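You operate a simulated robot arm through the tools that you are given. There is no shell and no other tool. Be economical: measure what you need, move in short steps, check, and stop when the job is done.

Carry out the task below with a simulated robot arm. There is one attempt and no reset: what you move stays moved.

## Task
Open the right computer drawer, fetch the memory stick that says "MON" from there and set it on the tray on the table top, then shut the drawer. Put three of the flasks from the table top on top of the notebook. Open the right sampler drawer, put the cartridge on the table top away inside, then shut the drawer. Open the mixer cupboard door, take the tub from the top mixer cupboard shelf and put it on the desk right of the keyboard, then shut the door. Turn the mixer dial to 1. Open the centrifuge cupboard door, take the red plug from the desk right of the keyboard and put it on the top centrifuge cupboard shelf and shut the door again. Pull the right computer cupboard door open. Do these in any order. Set down upright: flask.

The check looks at the end state, three seconds after you hand in, the way a careful person would. Anything else that was tipped, shoved, dropped, spilled or broken makes it a failure.

## Robot
A 7-joint arm with a two-finger parallel gripper on a trunk, on a base that drives. Base frame: it is fixed to the floor where the robot stands at the start and does not move with it; the origin is under the middle of the robot, x ahead of it, y to its left, z up. Readings come in m, rad, newtons and seconds.
With the tool pointing down near the work surface it reaches from about 0.28 to 0.74 m from the robot's upright axis, wherever it stands. Its first joint turns from -2.007 to 2.007 rad. Places, roughly: cartridge [-2, -0.5, 1]; centrifuge cupboard door [-3.5, -1.4, 0.4]; desk right of the keyboard [0.6, -0.8, 0.9]; flask [-1.75, -0.25, 1]; mixer cupboard door [0.1, -1.7, 0.4]; mixer dial [0.4, -1.3, 0.9]; n2 drawer right [0, 1.7, 0.7]; notebook (30x22x4 cm) [-2.2, -0.2, 0.9]; red plug (3x3x9 cm) [0.5, -1.1, 0.9]; right computer cupboard door [0.7, 0, 0.4]; right computer drawer [0.9, -0.1, 0.7]; right sampler drawer [-0.1, 1.6, 0.7]; top centrifuge cupboard shelf [-3.6, -1.7, 0.4]; tray (11x8x3 cm) [-1.7, 0.3, 0.9]; tub (10x10x9 cm) [0.3, -1.8, 0.4]. Payload 3.91 kg.
The tool frame sits at the grasp point between the pads (the TCP): z along the fingers, y along the line on which they close. The tips reach 0.03 m beyond it. Largest opening 0.11 m; finger width 0.02, thickness 0.01; the body of the gripper, 0.048 by 0.112 m, starts 0.055 m behind the TCP.
Orientation is told as [roll, pitch, yaw] about the base's x, y, z axes, in that order, counted from this pose: with the fingers straight down and closing along the base's y, the tool's x points along the base's -x, its y along +y and its z along -z.

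## Interface
- The arm moves only by the tool jog_arm. Its arguments are lists of equal length, an entry for each row: "delta_pos": the shift along the tool's x, y, z in m, a list of three; "delta_rot": the turn, a rotation vector about the tool's x, y, z in rad, a list of three; "hand": the opening, from 0 (shut) to 1 (fully open). In form: {"delta_pos": [[tx, ty, tz], ...], "delta_rot": [[rx, ry, rz], ...], "hand": [hand, ...]}. A call has 1 to 8 rows; each row is the pose to reach, as a shift and turn from the pose commanded when the call began, along the tool's axes at that moment. A row lasts 0.2 s, in which the tool goes at most 0.05 m and 0.15 rad; a call with a longer step from one row to the next is refused whole, and so is a gripper value outside its range. Where a pose cannot be reached the arm comes as near as it can. A force on the tool above 40 N (or 10 N above the force at the start of the call, whichever is more), or a blocked arm, ends the call early, and 0.2 s more pass. Each finger travels about 0.108 m/s and halts on what it meets, pressing with about 23 N; the grip force reading is that of the motor and also rises with nothing between the fingers. The clock runs only during rows and for 0.2 s after the last one: add rows that repeat a pose to give the fingers time. The reply holds the time, the measured pose of the TCP, the force on the tool along the base axes, the opening and the grip force, in the units named above and with some noise, with the torque about the TCP (base axes, N m) and any sound that the robot's microphone picked up.
- Cameras (640 x 400 px; columns grow to the right, rows downward): "scene" is now at [0.0292, 0.1621, 1.3342]; the picture's right is [0.10, -1.00, 0.00], its down [-0.56, -0.05, -0.83] and it looks along [0.82, 0.08, -0.56] (base axes); focal length 214 px, centre (320, 200). "wrist" rides on the gripper at [0.072, 0.017, -0.103] in the tool frame; the picture's right is [-0.23, 0.97, 0.00], its down [-0.76, -0.18, -0.62] and it looks along [-0.61, -0.14, 0.78] (tool axes); focal length 222 px, centre (320, 200). There is no depth. A picture from a camera that has moved, and an enlarged one, comes with that camera's place and axes in the base frame and with its lens.
- snapshot(camera): a new picture of that camera. It takes no simulated time.
- lift_body(by): slides the trunk up (or, below 0, down) by that many m; the arm and the scene camera ride with it, the base frame stays. It gives what a move gives, with no picture.
- drive_base(legs): drives the robot by 1 to 6 legs, each [ahead, turn to the left] in m and rad, along the robot's own axes; the way and the turn of a leg run together, so that a leg with both is an arc; at most 1.5 m and 3.142 rad a leg. The arm and the cameras ride along, it lands a little off, and it stops where it bumps. It gives what a move gives.
- turn_head(pan, tilt): turns the head with the scene camera to pan (to the left, within 2.705 rad either way) and tilt (down, from -0.506 to 1.204), counted from straight ahead of the robot. It gives what a move gives.
- close_up(camera, box): a new picture of the part [left, top, right, bottom] of that camera's present view, enlarged. It takes no simulated time.
- sign_off(): hands the job in; it is judged then, once.

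Go step by step. Nothing tells you exact positions but the pictures and the camera data: compare them with the known pose of the tool, close in by small moves and look again before you grip or let go. The budget is 567 turns and 360 pictures, counting those below and the enlarged ones. Unless the task says otherwise, let go and move clear before handing in.

The tools are called after "Request:" as a command line: name --argument value ..., lists and objects as JSON in quotes. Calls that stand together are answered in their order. jog_arm: Moves the arm, as the interface text tells. Its arguments: {"type":"object","properties":{"delta_pos":{"type":"array","items":{"type":"array","items":{"type":"number"}}},"delta_rot":{"type":"array","items":{"type":"array","items":{"type":"number"}}},"hand":{"type":"array","items":{"type":"number"}}},"required":["delta_pos","delta_rot","hand"]} The other tools are called the same way: lift_body (by) slides the trunk up or down; drive_base (legs) drives the base; turn_head (pan, tilt) turns the head that bears the scene camera; snapshot (camera) takes a picture; close_up (camera, box) takes an enlarged picture of a part of a camera's view; sign_off () hands the job in.

At the start:

```text
time: 0.0
tool_pos: [0.4362, 0.1771, 1.1564]
ee_rot: [-0.001, 0.0, 0.001]
force: [0.6, -0.4, -0.4]
wrist_torque: [0.0, -0.02, 0.01]
opening: 0.1098
gripper_force: 0.0
trunk travel left (down, up): [-0.429, 0.561]
robot x, y, heading: [-0.0053, 0.0014, 0.002]
head pan, tilt: [0.096, 0.6]
```

scene: 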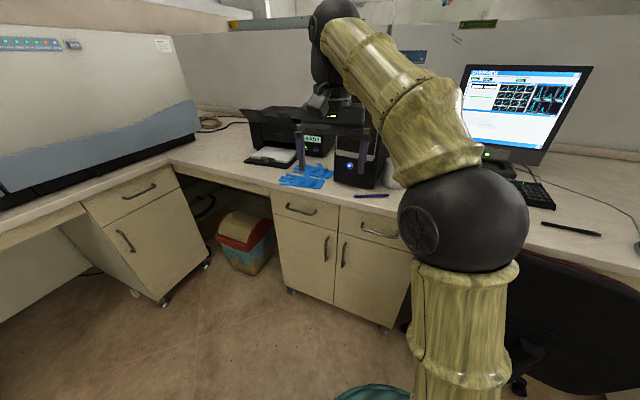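
wrist: 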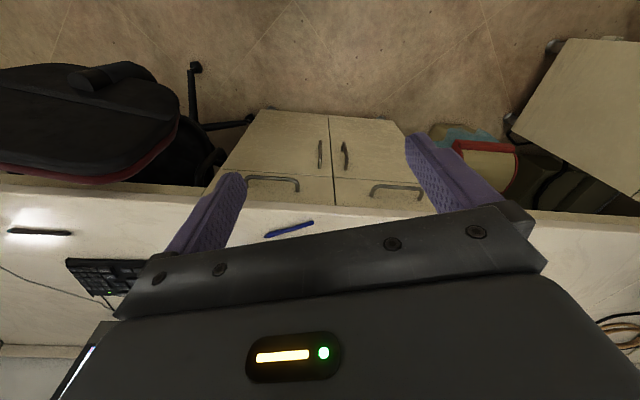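

I see the computer desk ahead with a two-door cupboard and two drawers. I'll survey the room by turning the head.

Request:
turn_head --pan -0.9 --tilt 0.5

Request:
snapshot --camera "scene"

Request:
turn_head --pan -2.1 --tilt 0.5

Request:
snapshot --camera "scene"

Request:
turn_head --pan 1.5 --tilt 0.5

Request:
snapshot --camera "scene"

Request:
turn_head --pan 2.7 --tilt 0.5

Request:
snapshot --camera "scene"

```text
time: 1.3
tool_pos: [0.4372, 0.1781, 1.1566]
ee_rot: [0.0, 0.0, 0.001]
force: [0.2, 0.1, 0.0]
wrist_torque: [-0.01, 0.01, -0.01]
opening: 0.1099
gripper_force: 0.1
trunk travel left (down, up): [-0.429, 0.561]
robot x, y, heading: [0.0032, 0.0038, 0.003]
head pan, tilt: [-0.901, 0.499]
```

```text
357 pictures are left
camera scene: at [-0.0022, 0.0823, 1.3432], right [-0.78, -0.62, 0.0], down [-0.3, 0.37, -0.88], along [0.55, -0.69, -0.48], focal length 214 px, centre (320, 200)
```

scene: 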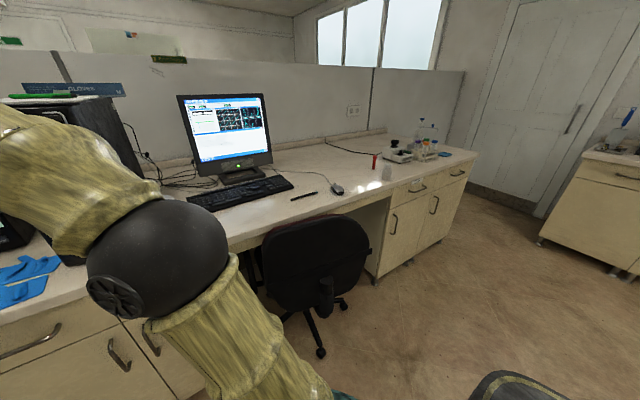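

```text
time: 2.7
tool_pos: [0.4371, 0.1779, 1.1562]
ee_rot: [0.001, 0.002, 0.001]
force: [-0.1, -0.4, 0.2]
wrist_torque: [-0.01, 0.01, 0.01]
opening: 0.1101
gripper_force: 0.0
trunk travel left (down, up): [-0.429, 0.561]
robot x, y, heading: [0.001, -0.0004, -0.004]
head pan, tilt: [-2.1, 0.499]
```

```text
356 pictures are left
camera scene: at [-0.1047, 0.075, 1.3433], right [-0.86, 0.5, 0.0], down [0.24, 0.41, -0.88], along [-0.44, -0.76, -0.48], focal length 214 px, centre (320, 200)
```

scene: 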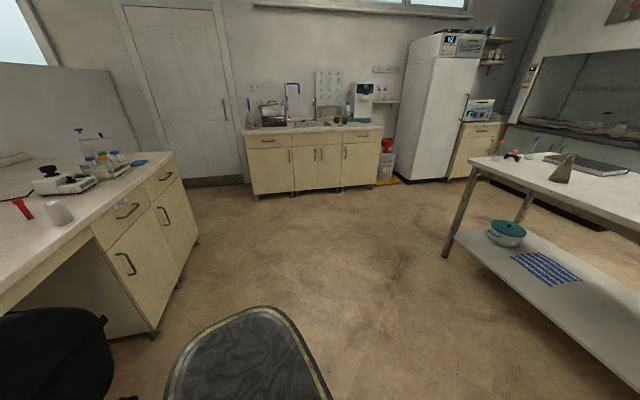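

```text
time: 5.7
tool_pos: [0.4365, 0.1777, 1.155]
ee_rot: [0.0, -0.001, -0.001]
force: [0.0, -0.1, -0.7]
wrist_torque: [0.02, -0.02, 0.01]
opening: 0.1098
gripper_force: 0.1
trunk travel left (down, up): [-0.429, 0.561]
robot x, y, heading: [0.002, -0.0039, 0.001]
head pan, tilt: [1.499, 0.499]
```

```text
355 pictures are left
camera scene: at [-0.0523, 0.2444, 1.3432], right [1.0, -0.07, 0.0], down [-0.03, -0.48, -0.88], along [0.06, 0.88, -0.48], focal length 214 px, centre (320, 200)
```

scene: 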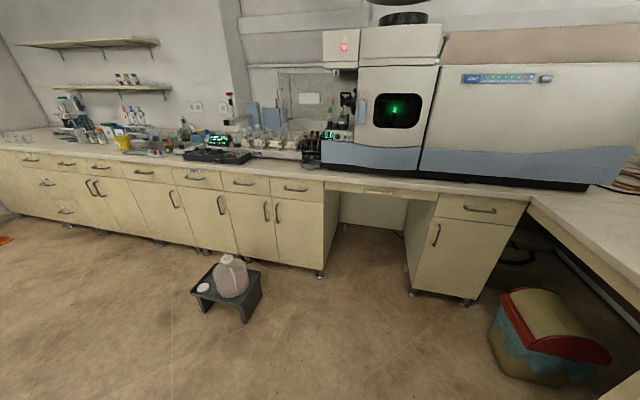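

```text
time: 7.1
tool_pos: [0.4355, 0.1768, 1.1545]
ee_rot: [0.0, 0.0, 0.002]
force: [0.5, 0.3, -0.1]
wrist_torque: [0.02, 0.0, 0.03]
opening: 0.11
gripper_force: 0.1
trunk travel left (down, up): [-0.429, 0.561]
robot x, y, heading: [0.0012, 0.0007, -0.003]
head pan, tilt: [2.7, 0.499]
```

```text
354 pictures are left
camera scene: at [-0.141, 0.1925, 1.3433], right [0.43, 0.9, 0.0], down [0.43, -0.2, -0.88], along [-0.79, 0.38, -0.48], focal length 214 px, centre (320, 200)
```

scene: 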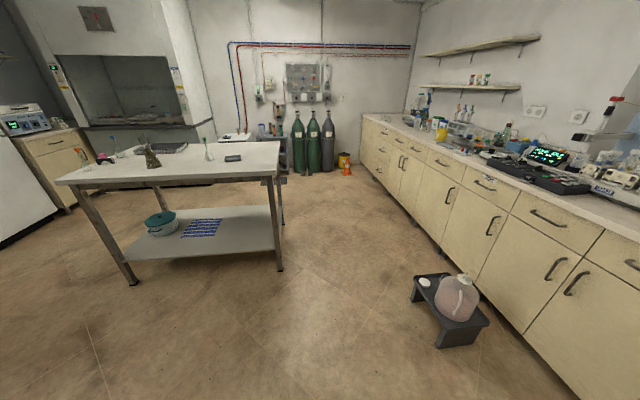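

I have an overall picture of the room. I'll check what the dark object right beside the robot is, and look at labels on the sampler bench.

Request:
close_up --camera "scene" --box '[40, 80, 300, 240]'

Request:
turn_head --pan -1.7 --tilt 1.2

Request:
snapshot --camera "scene"

Request:
turn_head --pan 1.5 --tilt 0.5

Request:
close_up --camera "scene" --box '[150, 80, 350, 205]'

```text
2.46 times, centred on (170, 160) of scene
camera zoom: at [-0.141, 0.1925, 1.3433], right [0.43, 0.9, 0.0], down [0.43, -0.2, -0.88], along [-0.79, 0.38, -0.48], focal length 528 px, centre (689, 298)
```

zoom: 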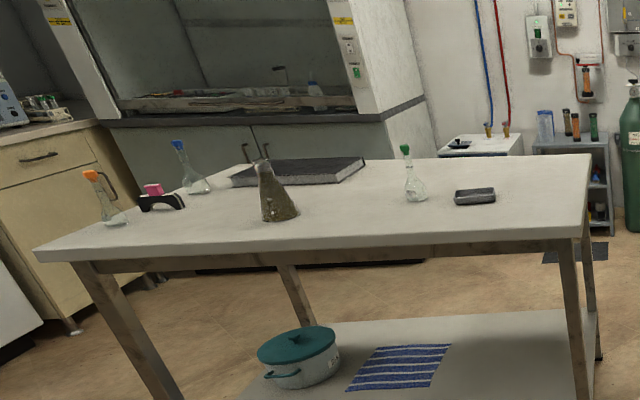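

```text
time: 10.6
tool_pos: [0.4364, 0.1774, 1.1555]
ee_rot: [0.0, 0.0, 0.0]
force: [0.8, -0.5, 0.3]
wrist_torque: [0.02, 0.02, -0.01]
opening: 0.1097
gripper_force: 0.0
trunk travel left (down, up): [-0.429, 0.561]
robot x, y, heading: [-0.0006, 0.0014, 0.005]
head pan, tilt: [-1.7, 1.201]
```

```text
352 pictures are left
camera scene: at [-0.066, 0.0981, 1.2896], right [-0.99, 0.13, 0.0], down [0.12, 0.92, -0.36], along [-0.05, -0.36, -0.93], focal length 214 px, centre (320, 200)
```

scene: 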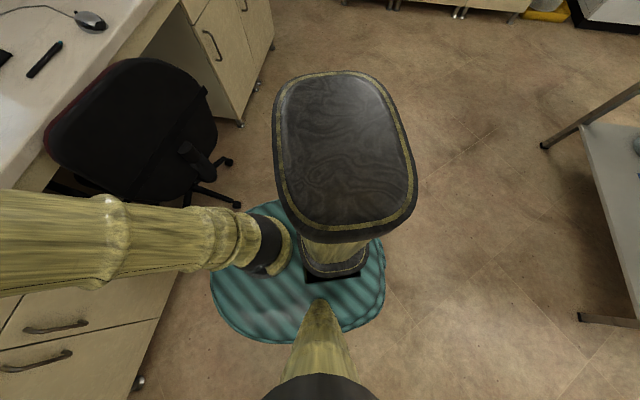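

```text
time: 13.3
tool_pos: [0.4368, 0.1771, 1.1552]
ee_rot: [0.001, -0.003, 0.001]
force: [0.4, -0.6, -0.1]
wrist_torque: [0.0, 0.01, 0.0]
opening: 0.1096
gripper_force: 0.0
trunk travel left (down, up): [-0.429, 0.561]
robot x, y, heading: [0.0009, 0.002, 0.002]
head pan, tilt: [1.499, 0.499]
```

```text
3.20 times, centred on (250, 142) of scene
camera zoom: at [-0.0523, 0.2444, 1.3432], right [1.0, -0.07, 0.0], down [-0.03, -0.48, -0.88], along [0.06, 0.88, -0.48], focal length 686 px, centre (544, 384)
```

zoom: 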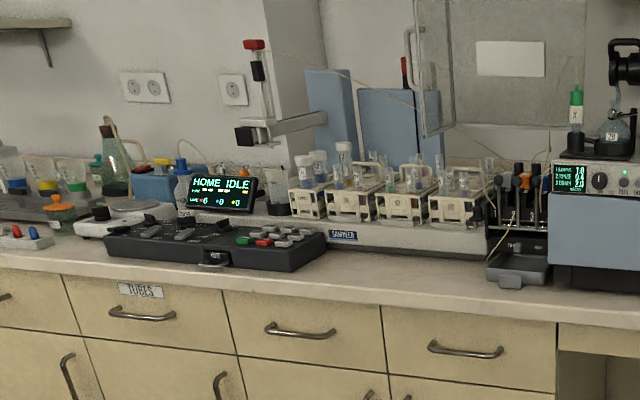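

The dark oval is part of the robot itself, and the whole room is yawed by about -0.32 rad relative to the base frame. I'll turn to face the desk squarely and look at the right computer drawer.

Request:
drive_base --legs '[[0, -0.32]]'

Request:
turn_head --pan 0.1 --tilt 0.8

Request:
snapshot --camera "scene"

Request:
snapshot --camera "wrist"

```text
time: 14.7
tool_pos: [0.4704, 0.0321, 1.1564]
ee_rot: [0.001, 0.0, -0.318]
force: [0.0, -0.2, 0.2]
wrist_torque: [0.0, -0.02, -0.01]
opening: 0.1102
gripper_force: 0.0
trunk travel left (down, up): [-0.429, 0.561]
robot x, y, heading: [0.0032, 0.0013, -0.322]
head pan, tilt: [1.499, 0.499]
```

```text
time: 16.3
tool_pos: [0.4698, 0.0321, 1.1559]
ee_rot: [0.001, 0.001, -0.318]
force: [0.4, -0.5, 0.3]
wrist_torque: [-0.02, -0.01, 0.04]
opening: 0.1097
gripper_force: 0.0
trunk travel left (down, up): [-0.429, 0.561]
robot x, y, heading: [0.0006, -0.0013, -0.32]
head pan, tilt: [0.099, 0.799]
```

```text
350 pictures are left
camera scene: at [0.071, 0.1471, 1.3173], right [-0.22, -0.98, 0.0], down [-0.7, 0.16, -0.7], along [0.68, -0.15, -0.72], focal length 214 px, centre (320, 200)
```

scene: 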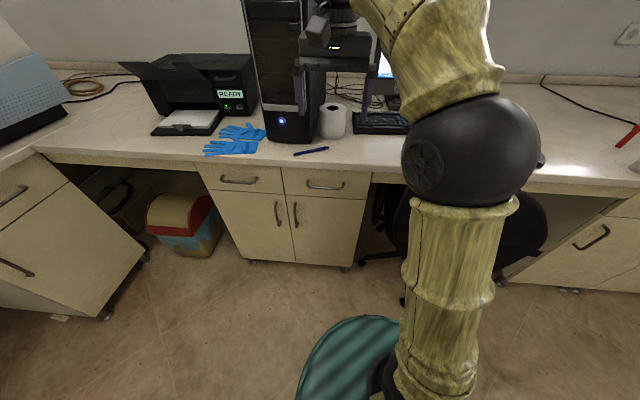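

```text
349 pictures are left
camera wrist: at [0.4055, 0.0706, 1.2597], right [0.52, 0.85, 0.0], down [0.67, -0.41, 0.62], along [0.53, -0.32, -0.78], focal length 222 px, centre (320, 200)
```

wrist: 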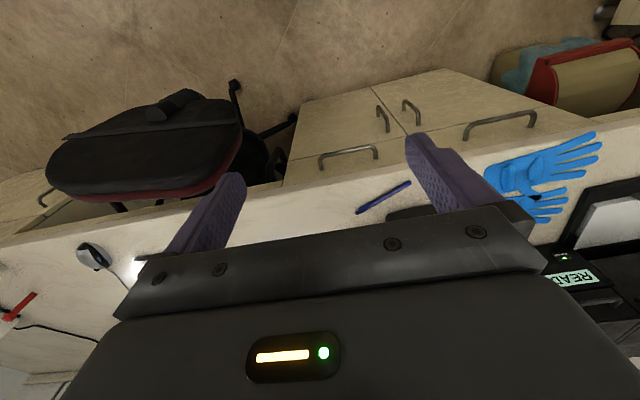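

The right computer drawer's handle triangulates to about (0.637, 0.0, 0.787). I'll point the tool forward with the fingers closing vertically, to pinch the bar.

Request:
jog_arm --delta_pos '[[0, 0, 0], [0, 0, 0], [0, 0, 0], [0, 0, 0], [0, 0, 0], [0, 0, 0], [0, 0, 0], [0, 0, 0]]' --delta_rot '[[0, -0.15, 0], [0, -0.3, 0], [0, -0.45, 0], [0, -0.6, 0], [0, -0.75, 0], [0, -0.9, 0], [0, -1.05, 0], [0, -1.2, 0]]' --hand '[1, 1, 1, 1, 1, 1, 1, 1]'

Request:
jog_arm --delta_pos '[[0, 0, 0], [0, 0, 0], [0, 0, 0]]' --delta_rot '[[0, -0.15, 0], [0, -0.3, 0], [0, -0.371, 0]]' --hand '[1, 1, 1]'

Request:
jog_arm --delta_pos '[[0, 0, 0], [0, 0, 0], [0, 0, 0], [0, 0, 0], [0, 0, 0], [0, 0, 0], [0, 0, 0], [0, 0, 0]]' --delta_rot '[[0, 0, 0.15], [0, 0, 0.3], [0, 0, 0.45], [0, 0, 0.6], [0, 0, 0.75], [0, 0, 0.9], [0, 0, 1.05], [0, 0, 1.2]]' --hand '[1, 1, 1, 1, 1, 1, 1, 1]'

Request:
jog_arm --delta_pos '[[0, 0, 0], [0, 0, 0], [0, 0, 0]]' --delta_rot '[[0, 0, 0.15], [0, 0, 0.3], [0, 0, 0.371]]' --hand '[1, 1, 1]'

Request:
snapshot --camera "scene"

```text
time: 18.1
tool_pos: [0.4782, 0.0322, 1.1467]
ee_rot: [-0.008, -1.178, -0.306]
force: [0.2, 0.0, 0.1]
wrist_torque: [-0.03, -0.03, -0.02]
opening: 0.1099
gripper_force: 0.1
trunk travel left (down, up): [-0.429, 0.561]
robot x, y, heading: [0.0018, -0.0012, -0.316]
head pan, tilt: [0.099, 0.799]
```

```text
time: 18.9
tool_pos: [0.4785, 0.0299, 1.1447]
ee_rot: [-0.127, -1.542, -0.189]
force: [-0.1, 0.2, 0.7]
wrist_torque: [-0.01, 0.05, -0.03]
opening: 0.1101
gripper_force: 0.1
trunk travel left (down, up): [-0.429, 0.561]
robot x, y, heading: [0.0032, -0.0003, -0.317]
head pan, tilt: [0.099, 0.799]
```

```text
time: 20.9
tool_pos: [0.4677, -0.1107, 1.1869]
ee_rot: [1.56, -0.378, -2.244]
force: [-0.2, -0.2, -0.8]
wrist_torque: [0.01, 0.03, 0.04]
opening: 0.1099
gripper_force: 0.0
out of reach, approached as far as the arm can: row 7, 8
trunk travel left (down, up): [-0.429, 0.561]
robot x, y, heading: [0.0021, -0.0017, -0.322]
head pan, tilt: [0.099, 0.799]
stopped in row 8: the arm was blocked; the commanded pose is now the measured one
```

```text
time: 21.7
tool_pos: [0.4705, -0.1147, 1.2768]
ee_rot: [1.539, -0.037, -2.242]
force: [0.2, 0.0, -0.1]
wrist_torque: [0.02, 0.02, 0.0]
opening: 0.11
gripper_force: 0.0
out of reach, approached as far as the arm can: row 1, 2, 3
trunk travel left (down, up): [-0.429, 0.561]
robot x, y, heading: [0.001, 0.0044, -0.318]
head pan, tilt: [0.099, 0.799]
```

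```text
348 pictures are left
camera scene: at [0.0709, 0.1472, 1.3173], right [-0.22, -0.98, 0.0], down [-0.7, 0.16, -0.7], along [0.68, -0.15, -0.72], focal length 214 px, centre (320, 200)
```

scene: 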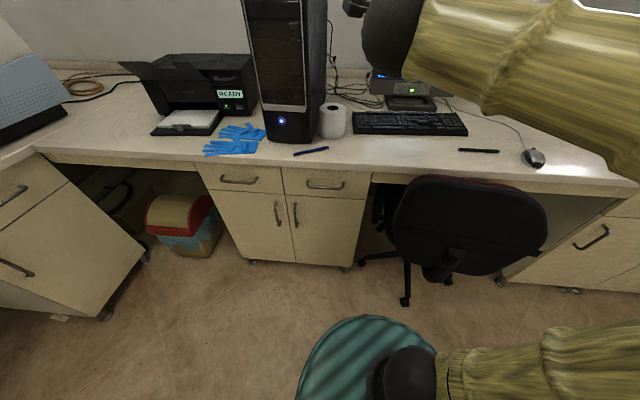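

The arm took an odd posture but the fingers now close vertically; only the yaw is off by 0.35 rad. I'll turn about the vertical tool axis while moving down.

Request:
jog_arm --delta_pos '[[0.02, -0.04, 0], [0.04, -0.08, 0], [0.06, -0.12, 0], [0.08, -0.16, 0]]' --delta_rot '[[0, 0.1, 0], [0, 0.2, 0], [0, 0.3, 0], [0, 0.35, 0]]' --hand '[1, 1, 1, 1]'

Request:
snapshot --camera "scene"

```text
time: 22.7
tool_pos: [0.4871, -0.0602, 1.2693]
ee_rot: [1.535, -0.01, -1.911]
force: [-2.0, 0.0, 0.3]
wrist_torque: [0.03, 0.03, 0.05]
opening: 0.11
gripper_force: 0.0
out of reach, approached as far as the arm can: row 1, 2, 3, 4
trunk travel left (down, up): [-0.429, 0.561]
robot x, y, heading: [-0.0015, -0.0014, -0.319]
head pan, tilt: [0.099, 0.799]
```

```text
347 pictures are left
camera scene: at [0.0693, 0.1481, 1.3173], right [-0.22, -0.98, 0.0], down [-0.7, 0.15, -0.7], along [0.68, -0.15, -0.72], focal length 214 px, centre (320, 200)
```

scene: 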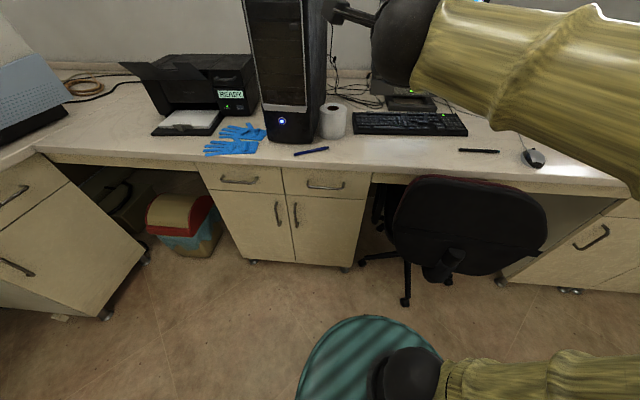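

The arm is folded too tightly here. I'll back the base up 0.25 m so the arm can reach out, and then lower the tool.

Request:
drive_base --legs '[[-0.25, 0]]'

Request:
jog_arm --delta_pos '[[0, -0.03, 0.03], [0, -0.06, 0.06], [0, -0.09, 0.09], [0, -0.12, 0.12], [0, -0.15, 0.15], [0, -0.18, 0.18]]' --delta_rot '[[0, 0, 0], [0, 0, 0], [0, 0, 0], [0, 0, 0], [0, 0, 0], [0, 0, 0]]' --hand '[1, 1, 1, 1, 1, 1]'

Request:
snapshot --camera "scene"

```text
time: 24.5
tool_pos: [0.2518, 0.0158, 1.2681]
ee_rot: [1.534, -0.009, -1.914]
force: [-0.1, -0.8, 0.5]
wrist_torque: [0.04, -0.01, 0.0]
opening: 0.1099
gripper_force: 0.1
trunk travel left (down, up): [-0.429, 0.561]
robot x, y, heading: [-0.2369, 0.0777, -0.32]
head pan, tilt: [0.099, 0.799]
```

```text
time: 25.9
tool_pos: [0.3405, 0.0179, 1.1536]
ee_rot: [1.285, -0.006, -1.862]
force: [4.5, 2.3, -4.2]
wrist_torque: [-0.12, -0.09, -0.23]
opening: 0.1099
gripper_force: 0.1
out of reach, approached as far as the arm can: row 1, 2, 3, 4, 5, 6
trunk travel left (down, up): [-0.429, 0.561]
robot x, y, heading: [-0.2403, 0.0816, -0.316]
head pan, tilt: [0.099, 0.799]
```

```text
346 pictures are left
camera scene: at [-0.1551, 0.2278, 1.3161], right [-0.22, -0.98, 0.0], down [-0.71, 0.16, -0.69], along [0.67, -0.15, -0.72], focal length 214 px, centre (320, 200)
```

scene: 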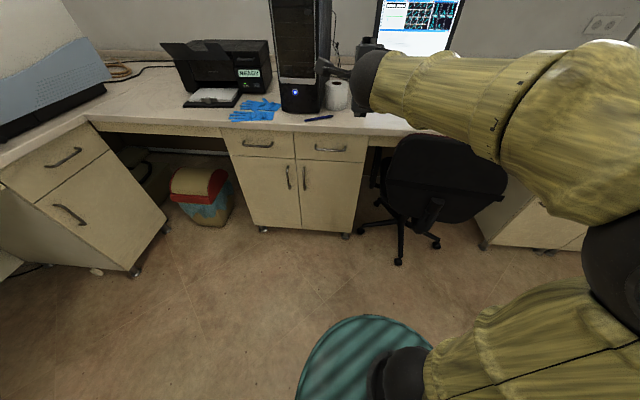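

The elbow got pushed to a limit on the right. I'll roll back about the tool axis the other way, which should leave the elbow in a natural posture.

Request:
jog_arm --delta_pos '[[0, 0, 0], [0, 0, 0], [0, 0, 0], [0, 0, 0], [0, 0, 0], [0, 0, 0], [0, 0, 0], [0, 0, 0]]' --delta_rot '[[0, 0, -0.15], [0, 0, -0.3], [0, 0, -0.45], [0, 0, -0.6], [0, 0, -0.75], [0, 0, -0.9], [0, 0, -1.05], [0, 0, -1.2]]' --hand '[1, 1, 1, 1, 1, 1, 1, 1]'

Request:
jog_arm --delta_pos '[[0, 0, 0], [0, 0, 0], [0, 0, 0], [0, 0, 0], [0, 0, 0], [0, 0, 0], [0, 0, 0], [0, 0, 0]]' --delta_rot '[[0, 0, -0.15], [0, 0, -0.3], [0, 0, -0.45], [0, 0, -0.6], [0, 0, -0.75], [0, 0, -0.9], [0, 0, -1.05], [0, 0, -1.2]]' --hand '[1, 1, 1, 1, 1, 1, 1, 1]'

Request:
snapshot --camera "scene"

```text
time: 27.7
tool_pos: [0.3261, 0.0159, 1.1545]
ee_rot: [0.906, -1.111, -1.249]
force: [0.7, 0.1, 0.6]
wrist_torque: [0.04, 0.03, 0.01]
opening: 0.1102
gripper_force: 0.1
trunk travel left (down, up): [-0.429, 0.561]
robot x, y, heading: [-0.2351, 0.0792, -0.315]
head pan, tilt: [0.099, 0.799]
```

```text
time: 29.5
tool_pos: [0.325, 0.0175, 1.1557]
ee_rot: [-1.202, -0.708, 1.034]
force: [0.6, -0.1, 0.3]
wrist_torque: [-0.01, 0.01, -0.03]
opening: 0.11
gripper_force: 0.0
trunk travel left (down, up): [-0.429, 0.561]
robot x, y, heading: [-0.2332, 0.0757, -0.319]
head pan, tilt: [0.099, 0.799]
```

```text
345 pictures are left
camera scene: at [-0.1656, 0.2254, 1.3173], right [-0.22, -0.98, 0.0], down [-0.7, 0.16, -0.7], along [0.68, -0.15, -0.72], focal length 214 px, centre (320, 200)
```

scene: 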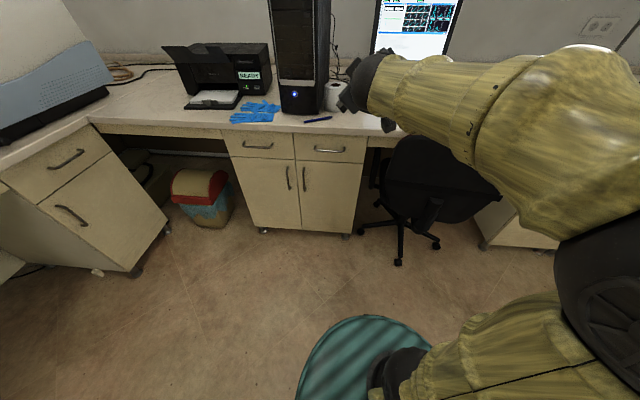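

Rolling this way works without limits. I'll continue by the remaining 0.74 rad and level the tool.

Request:
jog_arm --delta_pos '[[0, 0, 0], [0, 0, 0], [0, 0, 0], [0, 0, 0], [0, 0, 0]]' --delta_rot '[[0, 0, -0.15], [0, 0, -0.3], [0, 0, -0.45], [0, 0, -0.6], [0, 0, -0.74]]' --hand '[1, 1, 1, 1, 1]'

Request:
jog_arm --delta_pos '[[0, 0.04, 0.0], [0, 0.08, 0.0], [0, 0.12, 0.0], [0, 0.16, 0.0]]' --delta_rot '[[0, 0, 0], [0, 0, 0], [0, 0, 0], [0, 0, 0]]' --hand '[1, 1, 1, 1]'

Request:
snapshot --camera "scene"

```text
time: 30.7
tool_pos: [0.3263, 0.0156, 1.155]
ee_rot: [-1.293, 0.0, 1.277]
force: [-0.3, 0.5, 1.6]
wrist_torque: [-0.02, 0.02, -0.01]
opening: 0.1099
gripper_force: 0.1
trunk travel left (down, up): [-0.429, 0.561]
robot x, y, heading: [-0.2387, 0.0821, -0.319]
head pan, tilt: [0.099, 0.799]
```

```text
time: 31.7
tool_pos: [0.2843, 0.0291, 1.001]
ee_rot: [-1.295, -0.003, 1.278]
force: [0.0, -0.1, -0.4]
wrist_torque: [-0.04, 0.01, 0.01]
opening: 0.1101
gripper_force: 0.0
trunk travel left (down, up): [-0.429, 0.561]
robot x, y, heading: [-0.238, 0.0756, -0.323]
head pan, tilt: [0.099, 0.799]
```

```text
344 pictures are left
camera scene: at [-0.1655, 0.2254, 1.3173], right [-0.22, -0.98, 0.0], down [-0.7, 0.16, -0.7], along [0.68, -0.15, -0.72], focal length 214 px, centre (320, 200)
```

scene: 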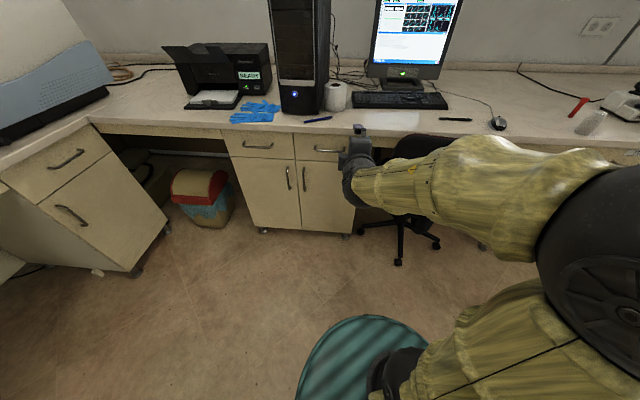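

The tool now points forward with the elbow clear. I'll level it and move to a pre-grasp point about 0.1 m in front of the handle.

Request:
jog_arm --delta_pos '[[-0.009, 0.017, 0.037], [-0.019, 0.035, 0.075], [-0.028, 0.052, 0.112], [-0.038, 0.069, 0.149], [-0.047, 0.086, 0.186], [-0.056, 0.104, 0.224], [-0.066, 0.121, 0.261], [-0.075, 0.138, 0.298]]' --delta_rot '[[0.04, 0, 0], [0.08, 0, 0], [0.12, 0, 0], [0.16, 0, 0], [0.2, 0, 0], [0.24, 0, 0], [0.27, 0, 0], [0.27, 0, 0]]' --hand '[1, 1, 1, 1, 1, 1, 1, 1]'

Request:
snapshot --camera "scene"

Request:
snapshot --camera "wrist"

```text
time: 33.5
tool_pos: [0.5448, 0.0287, 0.787]
ee_rot: [-1.565, -0.003, 1.278]
force: [-0.3, 0.5, -0.1]
wrist_torque: [0.04, 0.03, -0.01]
opening: 0.1101
gripper_force: 0.0
trunk travel left (down, up): [-0.429, 0.561]
robot x, y, heading: [-0.2345, 0.0774, -0.318]
head pan, tilt: [0.099, 0.799]
```

```text
343 pictures are left
camera scene: at [-0.1655, 0.2254, 1.3173], right [-0.22, -0.98, 0.0], down [-0.7, 0.16, -0.7], along [0.68, -0.15, -0.72], focal length 214 px, centre (320, 200)
```

scene: 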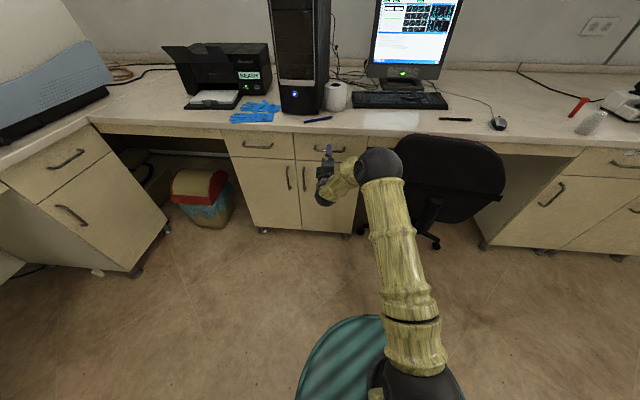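

```text
342 pictures are left
camera wrist: at [0.4239, -0.0111, 0.7711], right [0.06, 0.22, -0.97], down [-0.38, 0.91, 0.18], along [0.92, 0.35, 0.14], focal length 222 px, centre (320, 200)
```

wrist: 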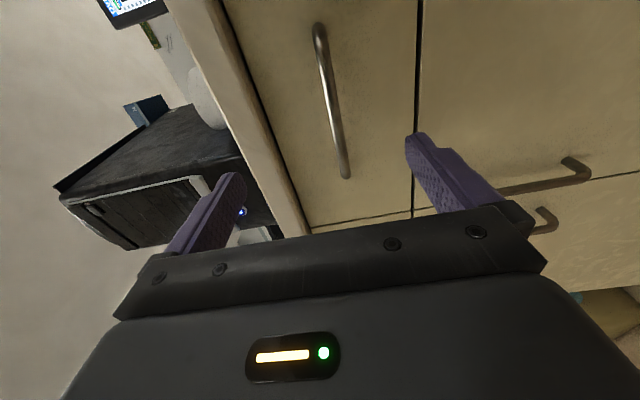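

The wrist view shows the handle bar lying between the fingers, slightly low and to the right of the tool axis. I'll correct and advance partway.

Request:
jog_arm --delta_pos '[[0.009, 0.008, 0.02], [0.018, 0.015, 0.04], [0.018, 0.015, 0.065]]' --delta_rot '[[0, -0.02, 0], [0, -0.035, 0], [0, -0.035, 0]]' --hand '[0.6, 0.5, 0.5]'

Request:
snapshot --camera "wrist"

Request:
close_up --camera "scene" --box '[270, 110, 400, 220]'

```text
time: 34.3
tool_pos: [0.6009, -0.0074, 0.7721]
ee_rot: [-1.564, -0.004, 1.312]
force: [0.0, 0.4, -0.3]
wrist_torque: [0.0, 0.03, 0.02]
opening: 0.0549
gripper_force: 0.0
trunk travel left (down, up): [-0.429, 0.561]
robot x, y, heading: [-0.2338, 0.0773, -0.318]
head pan, tilt: [0.099, 0.799]
```

```text
341 pictures are left
camera wrist: at [0.4822, -0.0506, 0.7564], right [0.05, 0.23, -0.97], down [-0.41, 0.89, 0.18], along [0.91, 0.39, 0.14], focal length 222 px, centre (320, 200)
```

wrist: 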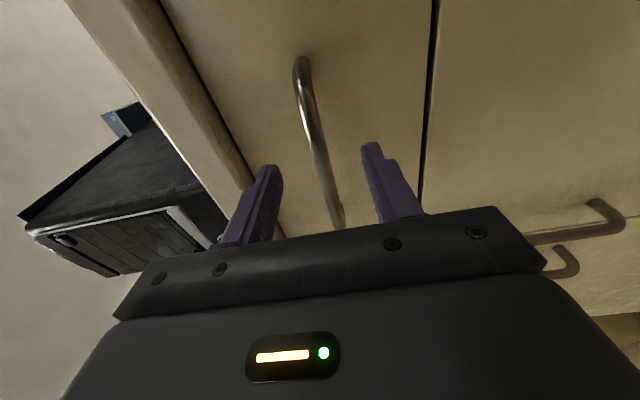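

```text
3.64 times, centred on (335, 165) of scene
camera zoom: at [-0.1654, 0.2256, 1.3172], right [-0.22, -0.98, 0.0], down [-0.7, 0.16, -0.7], along [0.68, -0.15, -0.72], focal length 780 px, centre (266, 327)
```

zoom: 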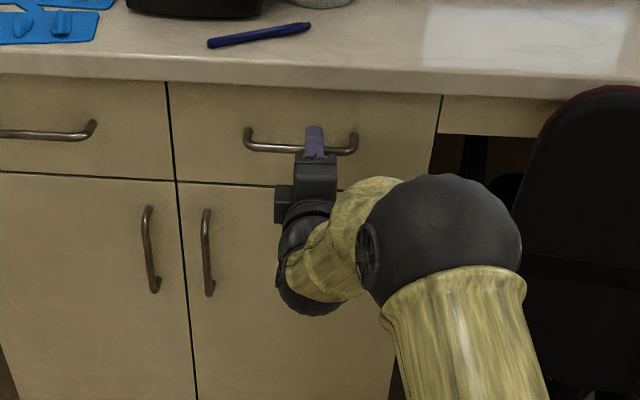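

Aligned well. I'll advance the last few centimetres and close on the bar.

Request:
jog_arm --delta_pos '[[0, 0, 0.012], [0, 0, 0.024], [0, 0, 0.033], [0, 0, 0.033], [0, 0, 0.033], [0, 0, 0.033]]' --delta_rot '[[0, 0, 0], [0, 0, 0], [0, 0, 0], [0, 0, 0], [0, 0, 0], [0, 0, 0]]' --hand '[0.5, 0.5, 0.5, 0, 0, 0]'

Request:
snapshot --camera "wrist"

```text
time: 35.7
tool_pos: [0.6349, -0.0148, 0.7715]
ee_rot: [-1.565, -0.002, 1.312]
force: [0.4, 0.1, 0.6]
wrist_torque: [-0.32, 0.07, -0.29]
opening: 0.0116
gripper_force: 44.8
trunk travel left (down, up): [-0.429, 0.561]
robot x, y, heading: [-0.2331, 0.0795, -0.316]
head pan, tilt: [0.099, 0.799]
```

```text
339 pictures are left
camera wrist: at [0.514, -0.0591, 0.7555], right [0.05, 0.22, -0.97], down [-0.41, 0.89, 0.18], along [0.91, 0.39, 0.14], focal length 222 px, centre (320, 200)
```

wrist: 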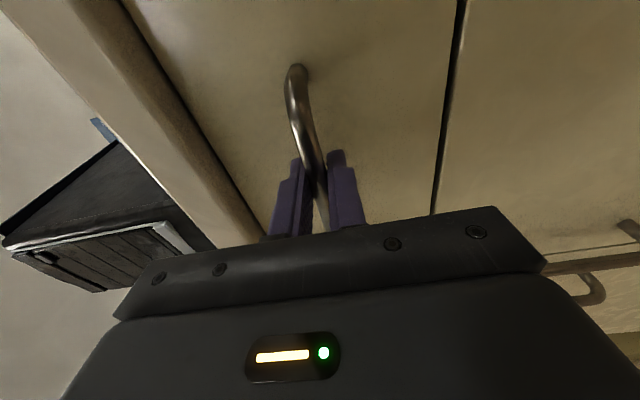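

The bar is gripped. I'll pull the drawer open by moving the tool straight back.

Request:
jog_arm --delta_pos '[[0, 0, -0.03], [0, 0, -0.06], [0, 0, -0.09], [0, 0, -0.12], [0, 0, -0.15], [0, 0, -0.18], [0, 0, -0.21], [0, 0, -0.24]]' --delta_rot '[[0, 0, 0], [0, 0, 0], [0, 0, 0], [0, 0, 0], [0, 0, 0], [0, 0, 0], [0, 0, 0], [0, 0, 0]]' --hand '[0, 0, 0, 0, 0, 0, 0, 0]'

Request:
snapshot --camera "scene"

```text
time: 37.5
tool_pos: [0.4034, 0.0526, 0.7718]
ee_rot: [-1.559, -0.003, 1.324]
force: [10.4, 34.6, -11.2]
wrist_torque: [-0.16, 0.17, 0.59]
opening: 0.0113
gripper_force: 45.2
trunk travel left (down, up): [-0.429, 0.561]
robot x, y, heading: [-0.2324, 0.0759, -0.321]
head pan, tilt: [0.099, 0.799]
```

```text
338 pictures are left
camera scene: at [-0.1633, 0.2289, 1.3166], right [-0.22, -0.98, 0.0], down [-0.7, 0.15, -0.7], along [0.68, -0.15, -0.72], focal length 214 px, centre (320, 200)
```

scene: 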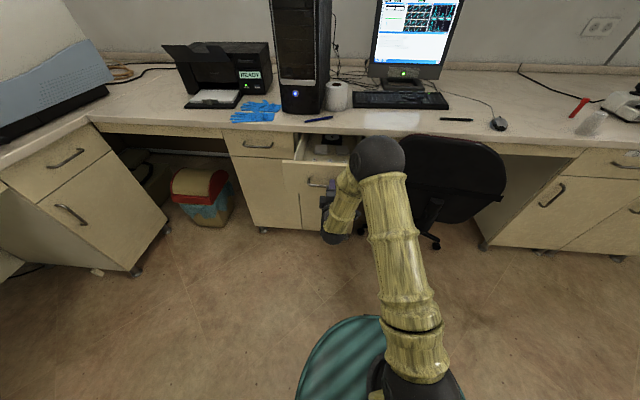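

The drawer is open about 0.24 m. Let me look inside before letting go.

Request:
close_up --camera "scene" --box '[270, 120, 370, 200]'

```text
5.00 times, centred on (320, 160) of scene
camera zoom: at [-0.1633, 0.2289, 1.3166], right [-0.22, -0.98, 0.0], down [-0.7, 0.15, -0.7], along [0.68, -0.15, -0.72], focal length 1072 px, centre (320, 400)
```

zoom: 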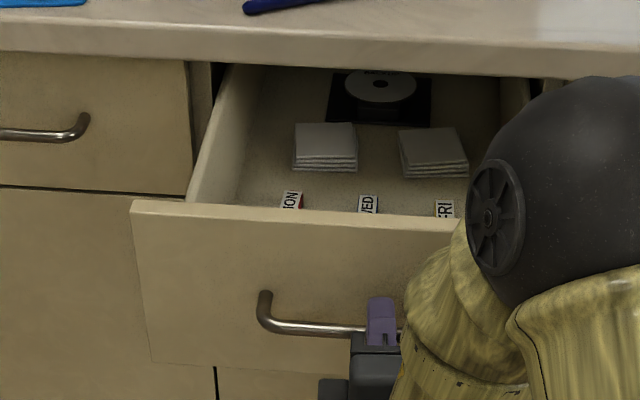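

Three sticks stand near the drawer front: MON (left), WED, FRI. I'll release the handle, back off, and rise.

Request:
jog_arm --delta_pos '[[0, 0, 0], [0, 0, 0], [0, 0, -0.04], [0, 0, -0.08], [0, 0, -0.1]]' --delta_rot '[[0, 0, 0], [0, 0, 0], [0, 0, 0], [0, 0, 0], [0, 0, 0]]' --hand '[0.3, 0.5, 0.5, 0.5, 0.5]'

Request:
jog_arm --delta_pos '[[0, -0.05, 0], [0, -0.1, 0], [0, -0.15, 0], [0, -0.2, 0], [0, -0.25, 0], [0, -0.3, 0], [0, -0.35, 0]]' --delta_rot '[[-0.1, 0, 0], [-0.2, 0, 0], [-0.3, 0, 0], [-0.4, 0, 0], [-0.5, 0, 0], [-0.6, 0, 0], [-0.7, 0, 0]]' --hand '[0.5, 0.5, 0.5, 0.5, 0.5, 0.5, 0.5]'

Request:
snapshot --camera "scene"

```text
time: 38.7
tool_pos: [0.3047, 0.069, 0.7744]
ee_rot: [-1.564, -0.003, 1.305]
force: [-0.2, -0.8, -0.1]
wrist_torque: [0.01, 0.01, 0.01]
opening: 0.0551
gripper_force: 0.1
trunk travel left (down, up): [-0.429, 0.561]
robot x, y, heading: [-0.2337, 0.0772, -0.323]
head pan, tilt: [0.099, 0.799]
```

```text
time: 40.3
tool_pos: [0.3088, 0.0672, 1.1252]
ee_rot: [-0.876, 0.017, 1.308]
force: [0.3, 3.2, -2.1]
wrist_torque: [-0.12, -0.14, -0.17]
opening: 0.0552
gripper_force: 0.0
trunk travel left (down, up): [-0.429, 0.561]
robot x, y, heading: [-0.2366, 0.08, -0.319]
head pan, tilt: [0.099, 0.799]
```

```text
336 pictures are left
camera scene: at [-0.165, 0.2255, 1.3172], right [-0.22, -0.98, 0.0], down [-0.7, 0.16, -0.7], along [0.68, -0.15, -0.72], focal length 214 px, centre (320, 200)
```

scene: 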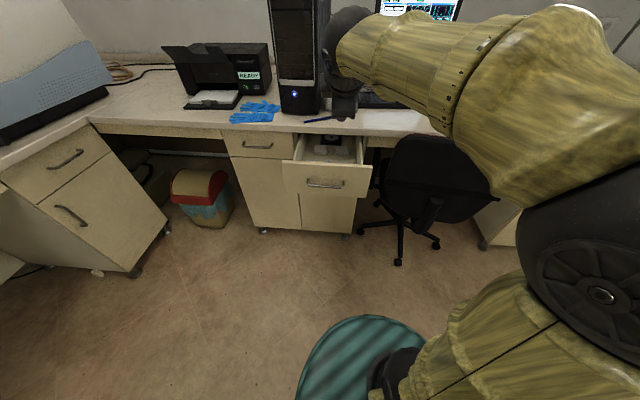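

I'll finish turning the tool down and drive forward 0.15 m so the sticks are within reach.

Request:
jog_arm --delta_pos '[[0, 0, 0], [0, 0, 0], [0, 0, 0], [0, 0, 0], [0, 0, 0]]' --delta_rot '[[-0.15, 0, 0], [-0.3, 0, 0], [-0.45, 0, 0], [-0.6, 0, 0], [-0.69, 0, 0]]' --hand '[0.5, 0.5, 0.5, 0.5, 0.5]'

Request:
drive_base --legs '[[0.15, 0]]'

Request:
snapshot --camera "wrist"

Request:
snapshot --camera "scene"

```text
time: 41.5
tool_pos: [0.3074, 0.0715, 1.124]
ee_rot: [-0.171, -0.004, 1.313]
force: [0.0, 0.0, 0.2]
wrist_torque: [0.0, -0.02, 0.01]
opening: 0.0552
gripper_force: 0.0
trunk travel left (down, up): [-0.429, 0.561]
robot x, y, heading: [-0.2358, 0.0783, -0.322]
head pan, tilt: [0.099, 0.799]
```

```text
time: 42.9
tool_pos: [0.4493, 0.0221, 1.1226]
ee_rot: [-0.171, -0.003, 1.311]
force: [0.1, -0.2, 0.4]
wrist_torque: [-0.02, 0.0, -0.03]
opening: 0.0551
gripper_force: 0.1
trunk travel left (down, up): [-0.429, 0.561]
robot x, y, heading: [-0.0905, 0.0295, -0.321]
head pan, tilt: [0.099, 0.799]
```

```text
335 pictures are left
camera wrist: at [0.3961, -0.0398, 1.2226], right [-0.87, 0.47, -0.17], down [0.26, 0.72, 0.65], along [0.42, 0.52, -0.74], focal length 222 px, centre (320, 200)
```

wrist: 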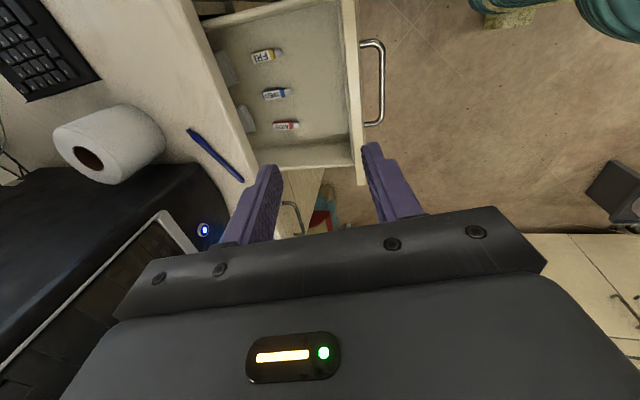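

```text
334 pictures are left
camera scene: at [-0.0231, 0.178, 1.3173], right [-0.22, -0.98, 0.0], down [-0.7, 0.16, -0.7], along [0.68, -0.15, -0.72], focal length 214 px, centre (320, 200)
```

scene: 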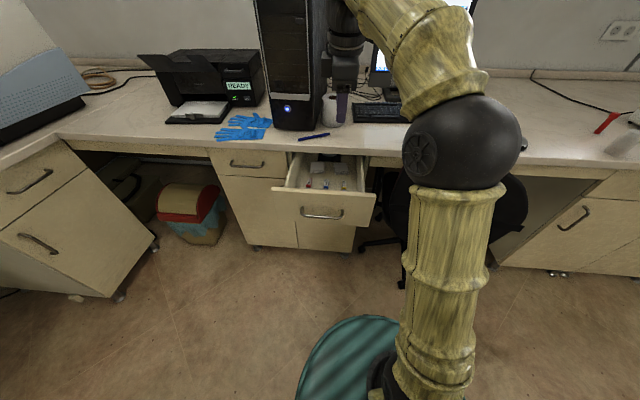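

Request:
close_up --camera "wrist" --box '[220, 30, 340, 150]'

Request:
close_up --camera "scene" --box '[270, 145, 370, 210]'

```text
3.33 times, centred on (280, 90) of wrist
camera zoom: at [0.3961, -0.0398, 1.2226], right [-0.87, 0.47, -0.17], down [0.26, 0.72, 0.65], along [0.42, 0.52, -0.74], focal length 740 px, centre (453, 567)
```

zoom: 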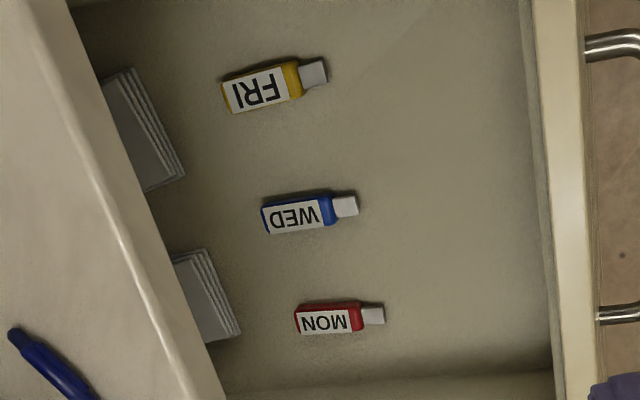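

```text
6.15 times, centred on (320, 178) of scene
camera zoom: at [-0.0231, 0.178, 1.3173], right [-0.22, -0.98, 0.0], down [-0.7, 0.16, -0.7], along [0.68, -0.15, -0.72], focal length 1320 px, centre (320, 338)
```

zoom: 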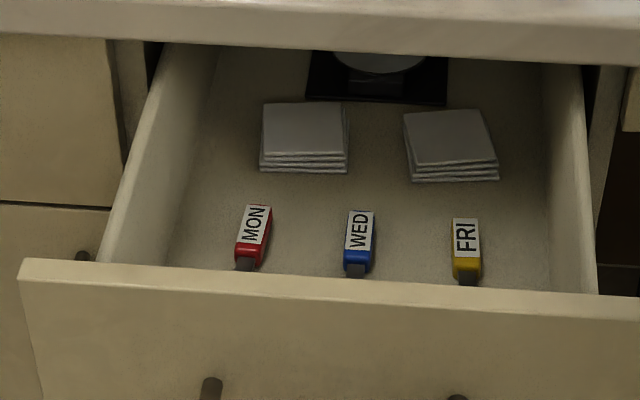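

MON lies at about (0.654, 0.073, 0.713), just under the desk edge, so the drawer needs to come out further. I'll pinch the top of the drawer front from above and pull it another 0.1 m.

Request:
jog_arm --delta_pos '[[-0.008, 0.007, 0.04], [-0.016, 0.014, 0.08], [-0.024, 0.02, 0.12], [-0.032, 0.028, 0.16], [-0.038, 0.033, 0.197]]' --delta_rot '[[-0.04, 0, 0.01], [-0.08, 0, 0.03], [-0.12, 0, 0.05], [-0.17, 0, 0.06], [-0.17, 0, 0.06]]' --hand '[0.6, 0.6, 0.6, 0.6, 0.6]'

Request:
snapshot --camera "wrist"

Request:
close_up --camera "scene" --box '[260, 110, 380, 230]'

```text
time: 44.0
tool_pos: [0.4603, 0.0593, 0.9253]
ee_rot: [-0.004, -0.009, 1.251]
force: [0.1, 0.5, -0.3]
wrist_torque: [0.0, 0.01, 0.02]
opening: 0.0659
gripper_force: 0.1
trunk travel left (down, up): [-0.429, 0.561]
robot x, y, heading: [-0.0918, 0.0355, -0.322]
head pan, tilt: [0.099, 0.799]
```

```text
331 pictures are left
camera wrist: at [0.42, -0.0053, 1.0281], right [-0.85, 0.52, 0.0], down [0.4, 0.66, 0.63], along [0.33, 0.54, -0.78], focal length 222 px, centre (320, 200)
```

wrist: 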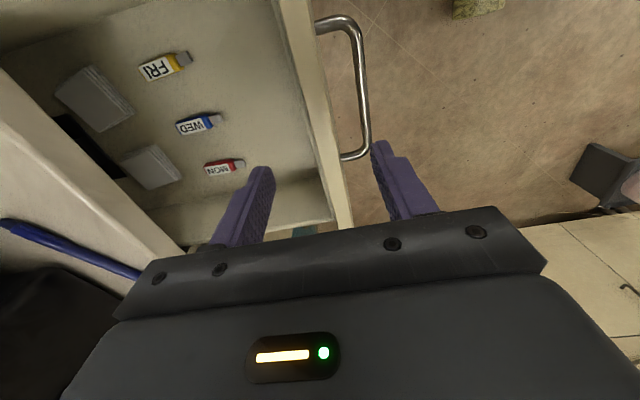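

```text
3.33 times, centred on (320, 170) of scene
camera zoom: at [-0.0234, 0.1781, 1.3173], right [-0.22, -0.98, 0.0], down [-0.7, 0.16, -0.7], along [0.68, -0.15, -0.72], focal length 715 px, centre (320, 300)
```

zoom: 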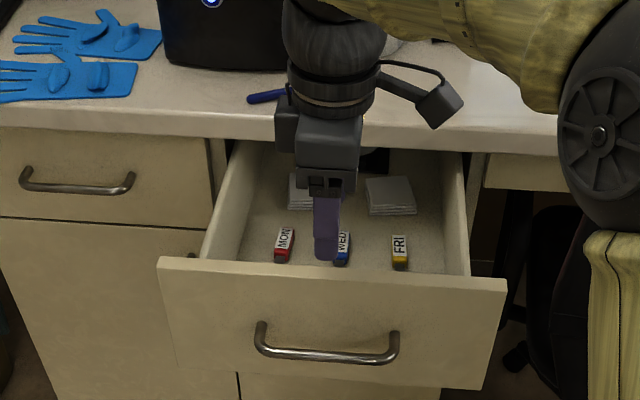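

The drawer front lies centrally between the fingers. I'll descend, pinch it, and pull outwards.

Request:
jog_arm --delta_pos '[[0, 0, 0.04], [0, 0, 0.08], [0, 0, 0.105], [0, 0, 0.105], [0, 0, 0.105], [0, 0, 0.105]]' --delta_rot '[[0, 0, 0], [0, 0, 0], [0, 0, 0], [0, 0, 0], [0, 0, 0], [0, 0, 0]]' --hand '[0.6, 0.6, 0.6, 0.0, 0.0, 0.0]'

Request:
snapshot --camera "wrist"

```text
time: 45.5
tool_pos: [0.4609, 0.0582, 0.82]
ee_rot: [-0.002, -0.008, 1.251]
force: [-1.6, -0.4, -1.3]
wrist_torque: [0.38, 0.14, 0.57]
opening: 0.0267
gripper_force: 44.9
trunk travel left (down, up): [-0.429, 0.561]
robot x, y, heading: [-0.0984, 0.029, -0.321]
head pan, tilt: [0.099, 0.799]
```

```text
329 pictures are left
camera wrist: at [0.4199, -0.0055, 0.9218], right [-0.85, 0.52, 0.0], down [0.4, 0.66, 0.63], along [0.33, 0.54, -0.78], focal length 222 px, centre (320, 200)
```

wrist: 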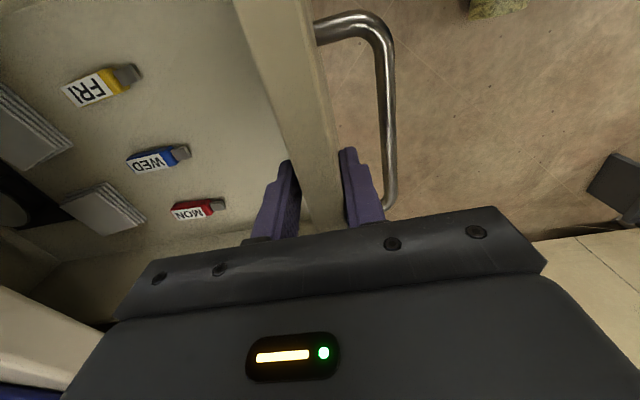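

The panel is gripped. Pulling out another 0.12 m, which keeps the tool within reach.

Request:
jog_arm --delta_pos '[[0, 0.025, 0], [0, 0.05, 0], [0, 0.075, 0], [0, 0.1, 0], [0, 0.12, 0]]' --delta_rot '[[0, 0, 0], [0, 0, 0], [0, 0, 0], [0, 0, 0], [0, 0, 0]]' --hand '[0, 0, 0, 0, 0]'

Request:
snapshot --camera "scene"

```text
time: 46.6
tool_pos: [0.3454, 0.0957, 0.819]
ee_rot: [-0.002, -0.01, 1.249]
force: [-5.2, -11.1, -3.7]
wrist_torque: [-0.77, -0.21, 0.52]
opening: 0.0267
gripper_force: 44.9
trunk travel left (down, up): [-0.429, 0.561]
robot x, y, heading: [-0.0965, 0.0315, -0.318]
head pan, tilt: [0.099, 0.799]
```

```text
328 pictures are left
camera scene: at [-0.0239, 0.177, 1.3174], right [-0.22, -0.98, 0.0], down [-0.7, 0.16, -0.7], along [0.68, -0.15, -0.72], focal length 214 px, centre (320, 200)
```

scene: 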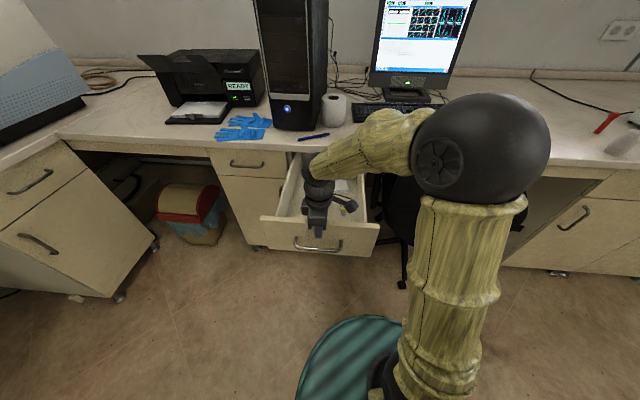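

The drawer is far enough out. I'll release, rise, and turn the hand so the fingers close across the stick.

Request:
jog_arm --delta_pos '[[0, 0, 0], [0, 0, -0.04], [0, 0, -0.08], [0, 0, -0.12], [0, 0, -0.15]]' --delta_rot '[[0, 0, 0], [0, 0, 0], [0, 0, 0], [0, 0, 0], [0, 0, 0]]' --hand '[0.4, 0.5, 0.5, 0.5, 0.5]'

Request:
jog_arm --delta_pos '[[0, -0.02, 0], [0, -0.04, 0], [0, -0.07, 0], [0, -0.1, 0], [0, -0.12, 0], [0, -0.14, 0], [0, -0.16, 0], [0, -0.18, 0]]' --delta_rot '[[0, 0, 0.15], [0, 0, 0.3], [0, 0, 0.45], [0, 0, 0.6], [0, 0, 0.75], [0, 0, 0.9], [0, 0, 1.05], [0, 0, 1.2]]' --hand '[0.5, 0.5, 0.5, 0.5, 0.5, 0.5, 0.5, 0.5]'

Request:
jog_arm --delta_pos '[[0, 0, 0], [0, 0, 0], [0, 0, 0]]' --delta_rot '[[0, 0, 0.15], [0, 0, 0.3], [0, 0, 0.37]]' --hand '[0.5, 0.5, 0.5]'

Request:
snapshot --camera "wrist"

Request:
snapshot --camera "scene"

```text
time: 47.9
tool_pos: [0.3468, 0.0964, 0.9712]
ee_rot: [-0.003, -0.008, 1.251]
force: [0.3, 0.1, -0.5]
wrist_torque: [0.02, 0.0, -0.03]
opening: 0.0553
gripper_force: 0.1
trunk travel left (down, up): [-0.429, 0.561]
robot x, y, heading: [-0.0956, 0.0328, -0.311]
head pan, tilt: [0.099, 0.799]
```

```text
time: 49.6
tool_pos: [0.5183, 0.0405, 0.9689]
ee_rot: [0.008, -0.006, 0.049]
force: [-0.1, -0.8, -0.7]
wrist_torque: [-0.01, -0.01, 0.02]
opening: 0.0549
gripper_force: 0.1
trunk travel left (down, up): [-0.429, 0.561]
robot x, y, heading: [-0.0923, 0.0289, -0.322]
head pan, tilt: [0.099, 0.799]
```

```text
time: 50.5
tool_pos: [0.5168, 0.0397, 0.9688]
ee_rot: [0.01, -0.003, -0.323]
force: [0.2, 0.1, -0.1]
wrist_torque: [0.0, 0.03, 0.01]
opening: 0.055
gripper_force: 0.1
trunk travel left (down, up): [-0.429, 0.561]
robot x, y, heading: [-0.0994, 0.0314, -0.324]
head pan, tilt: [0.099, 0.799]
```

```text
327 pictures are left
camera wrist: at [0.4519, 0.0775, 1.0731], right [0.52, 0.85, 0.01], down [0.66, -0.41, 0.62], along [0.54, -0.32, -0.78], focal length 222 px, centre (320, 200)
```

wrist: 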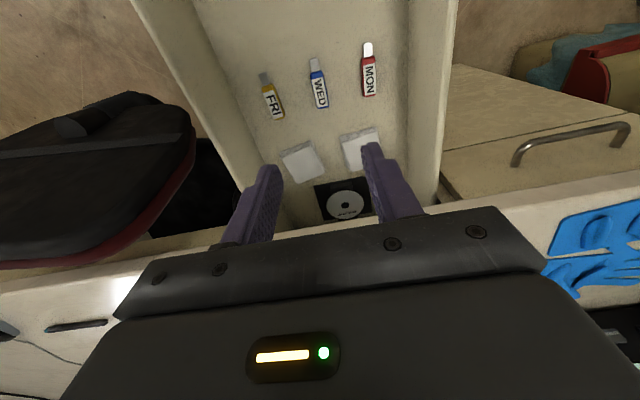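

```text
326 pictures are left
camera scene: at [-0.0235, 0.1781, 1.3173], right [-0.22, -0.98, 0.0], down [-0.7, 0.16, -0.7], along [0.68, -0.15, -0.72], focal length 214 px, centre (320, 200)
```

scene: 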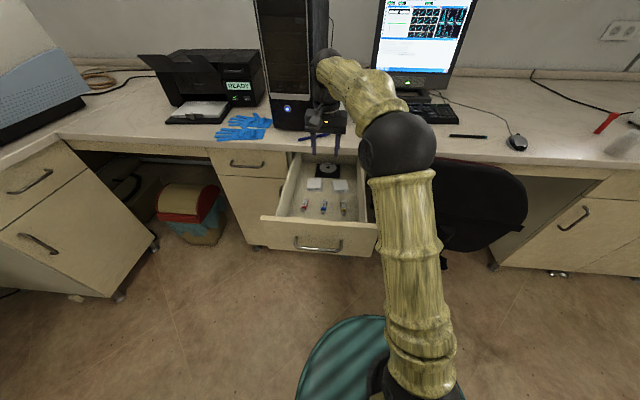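

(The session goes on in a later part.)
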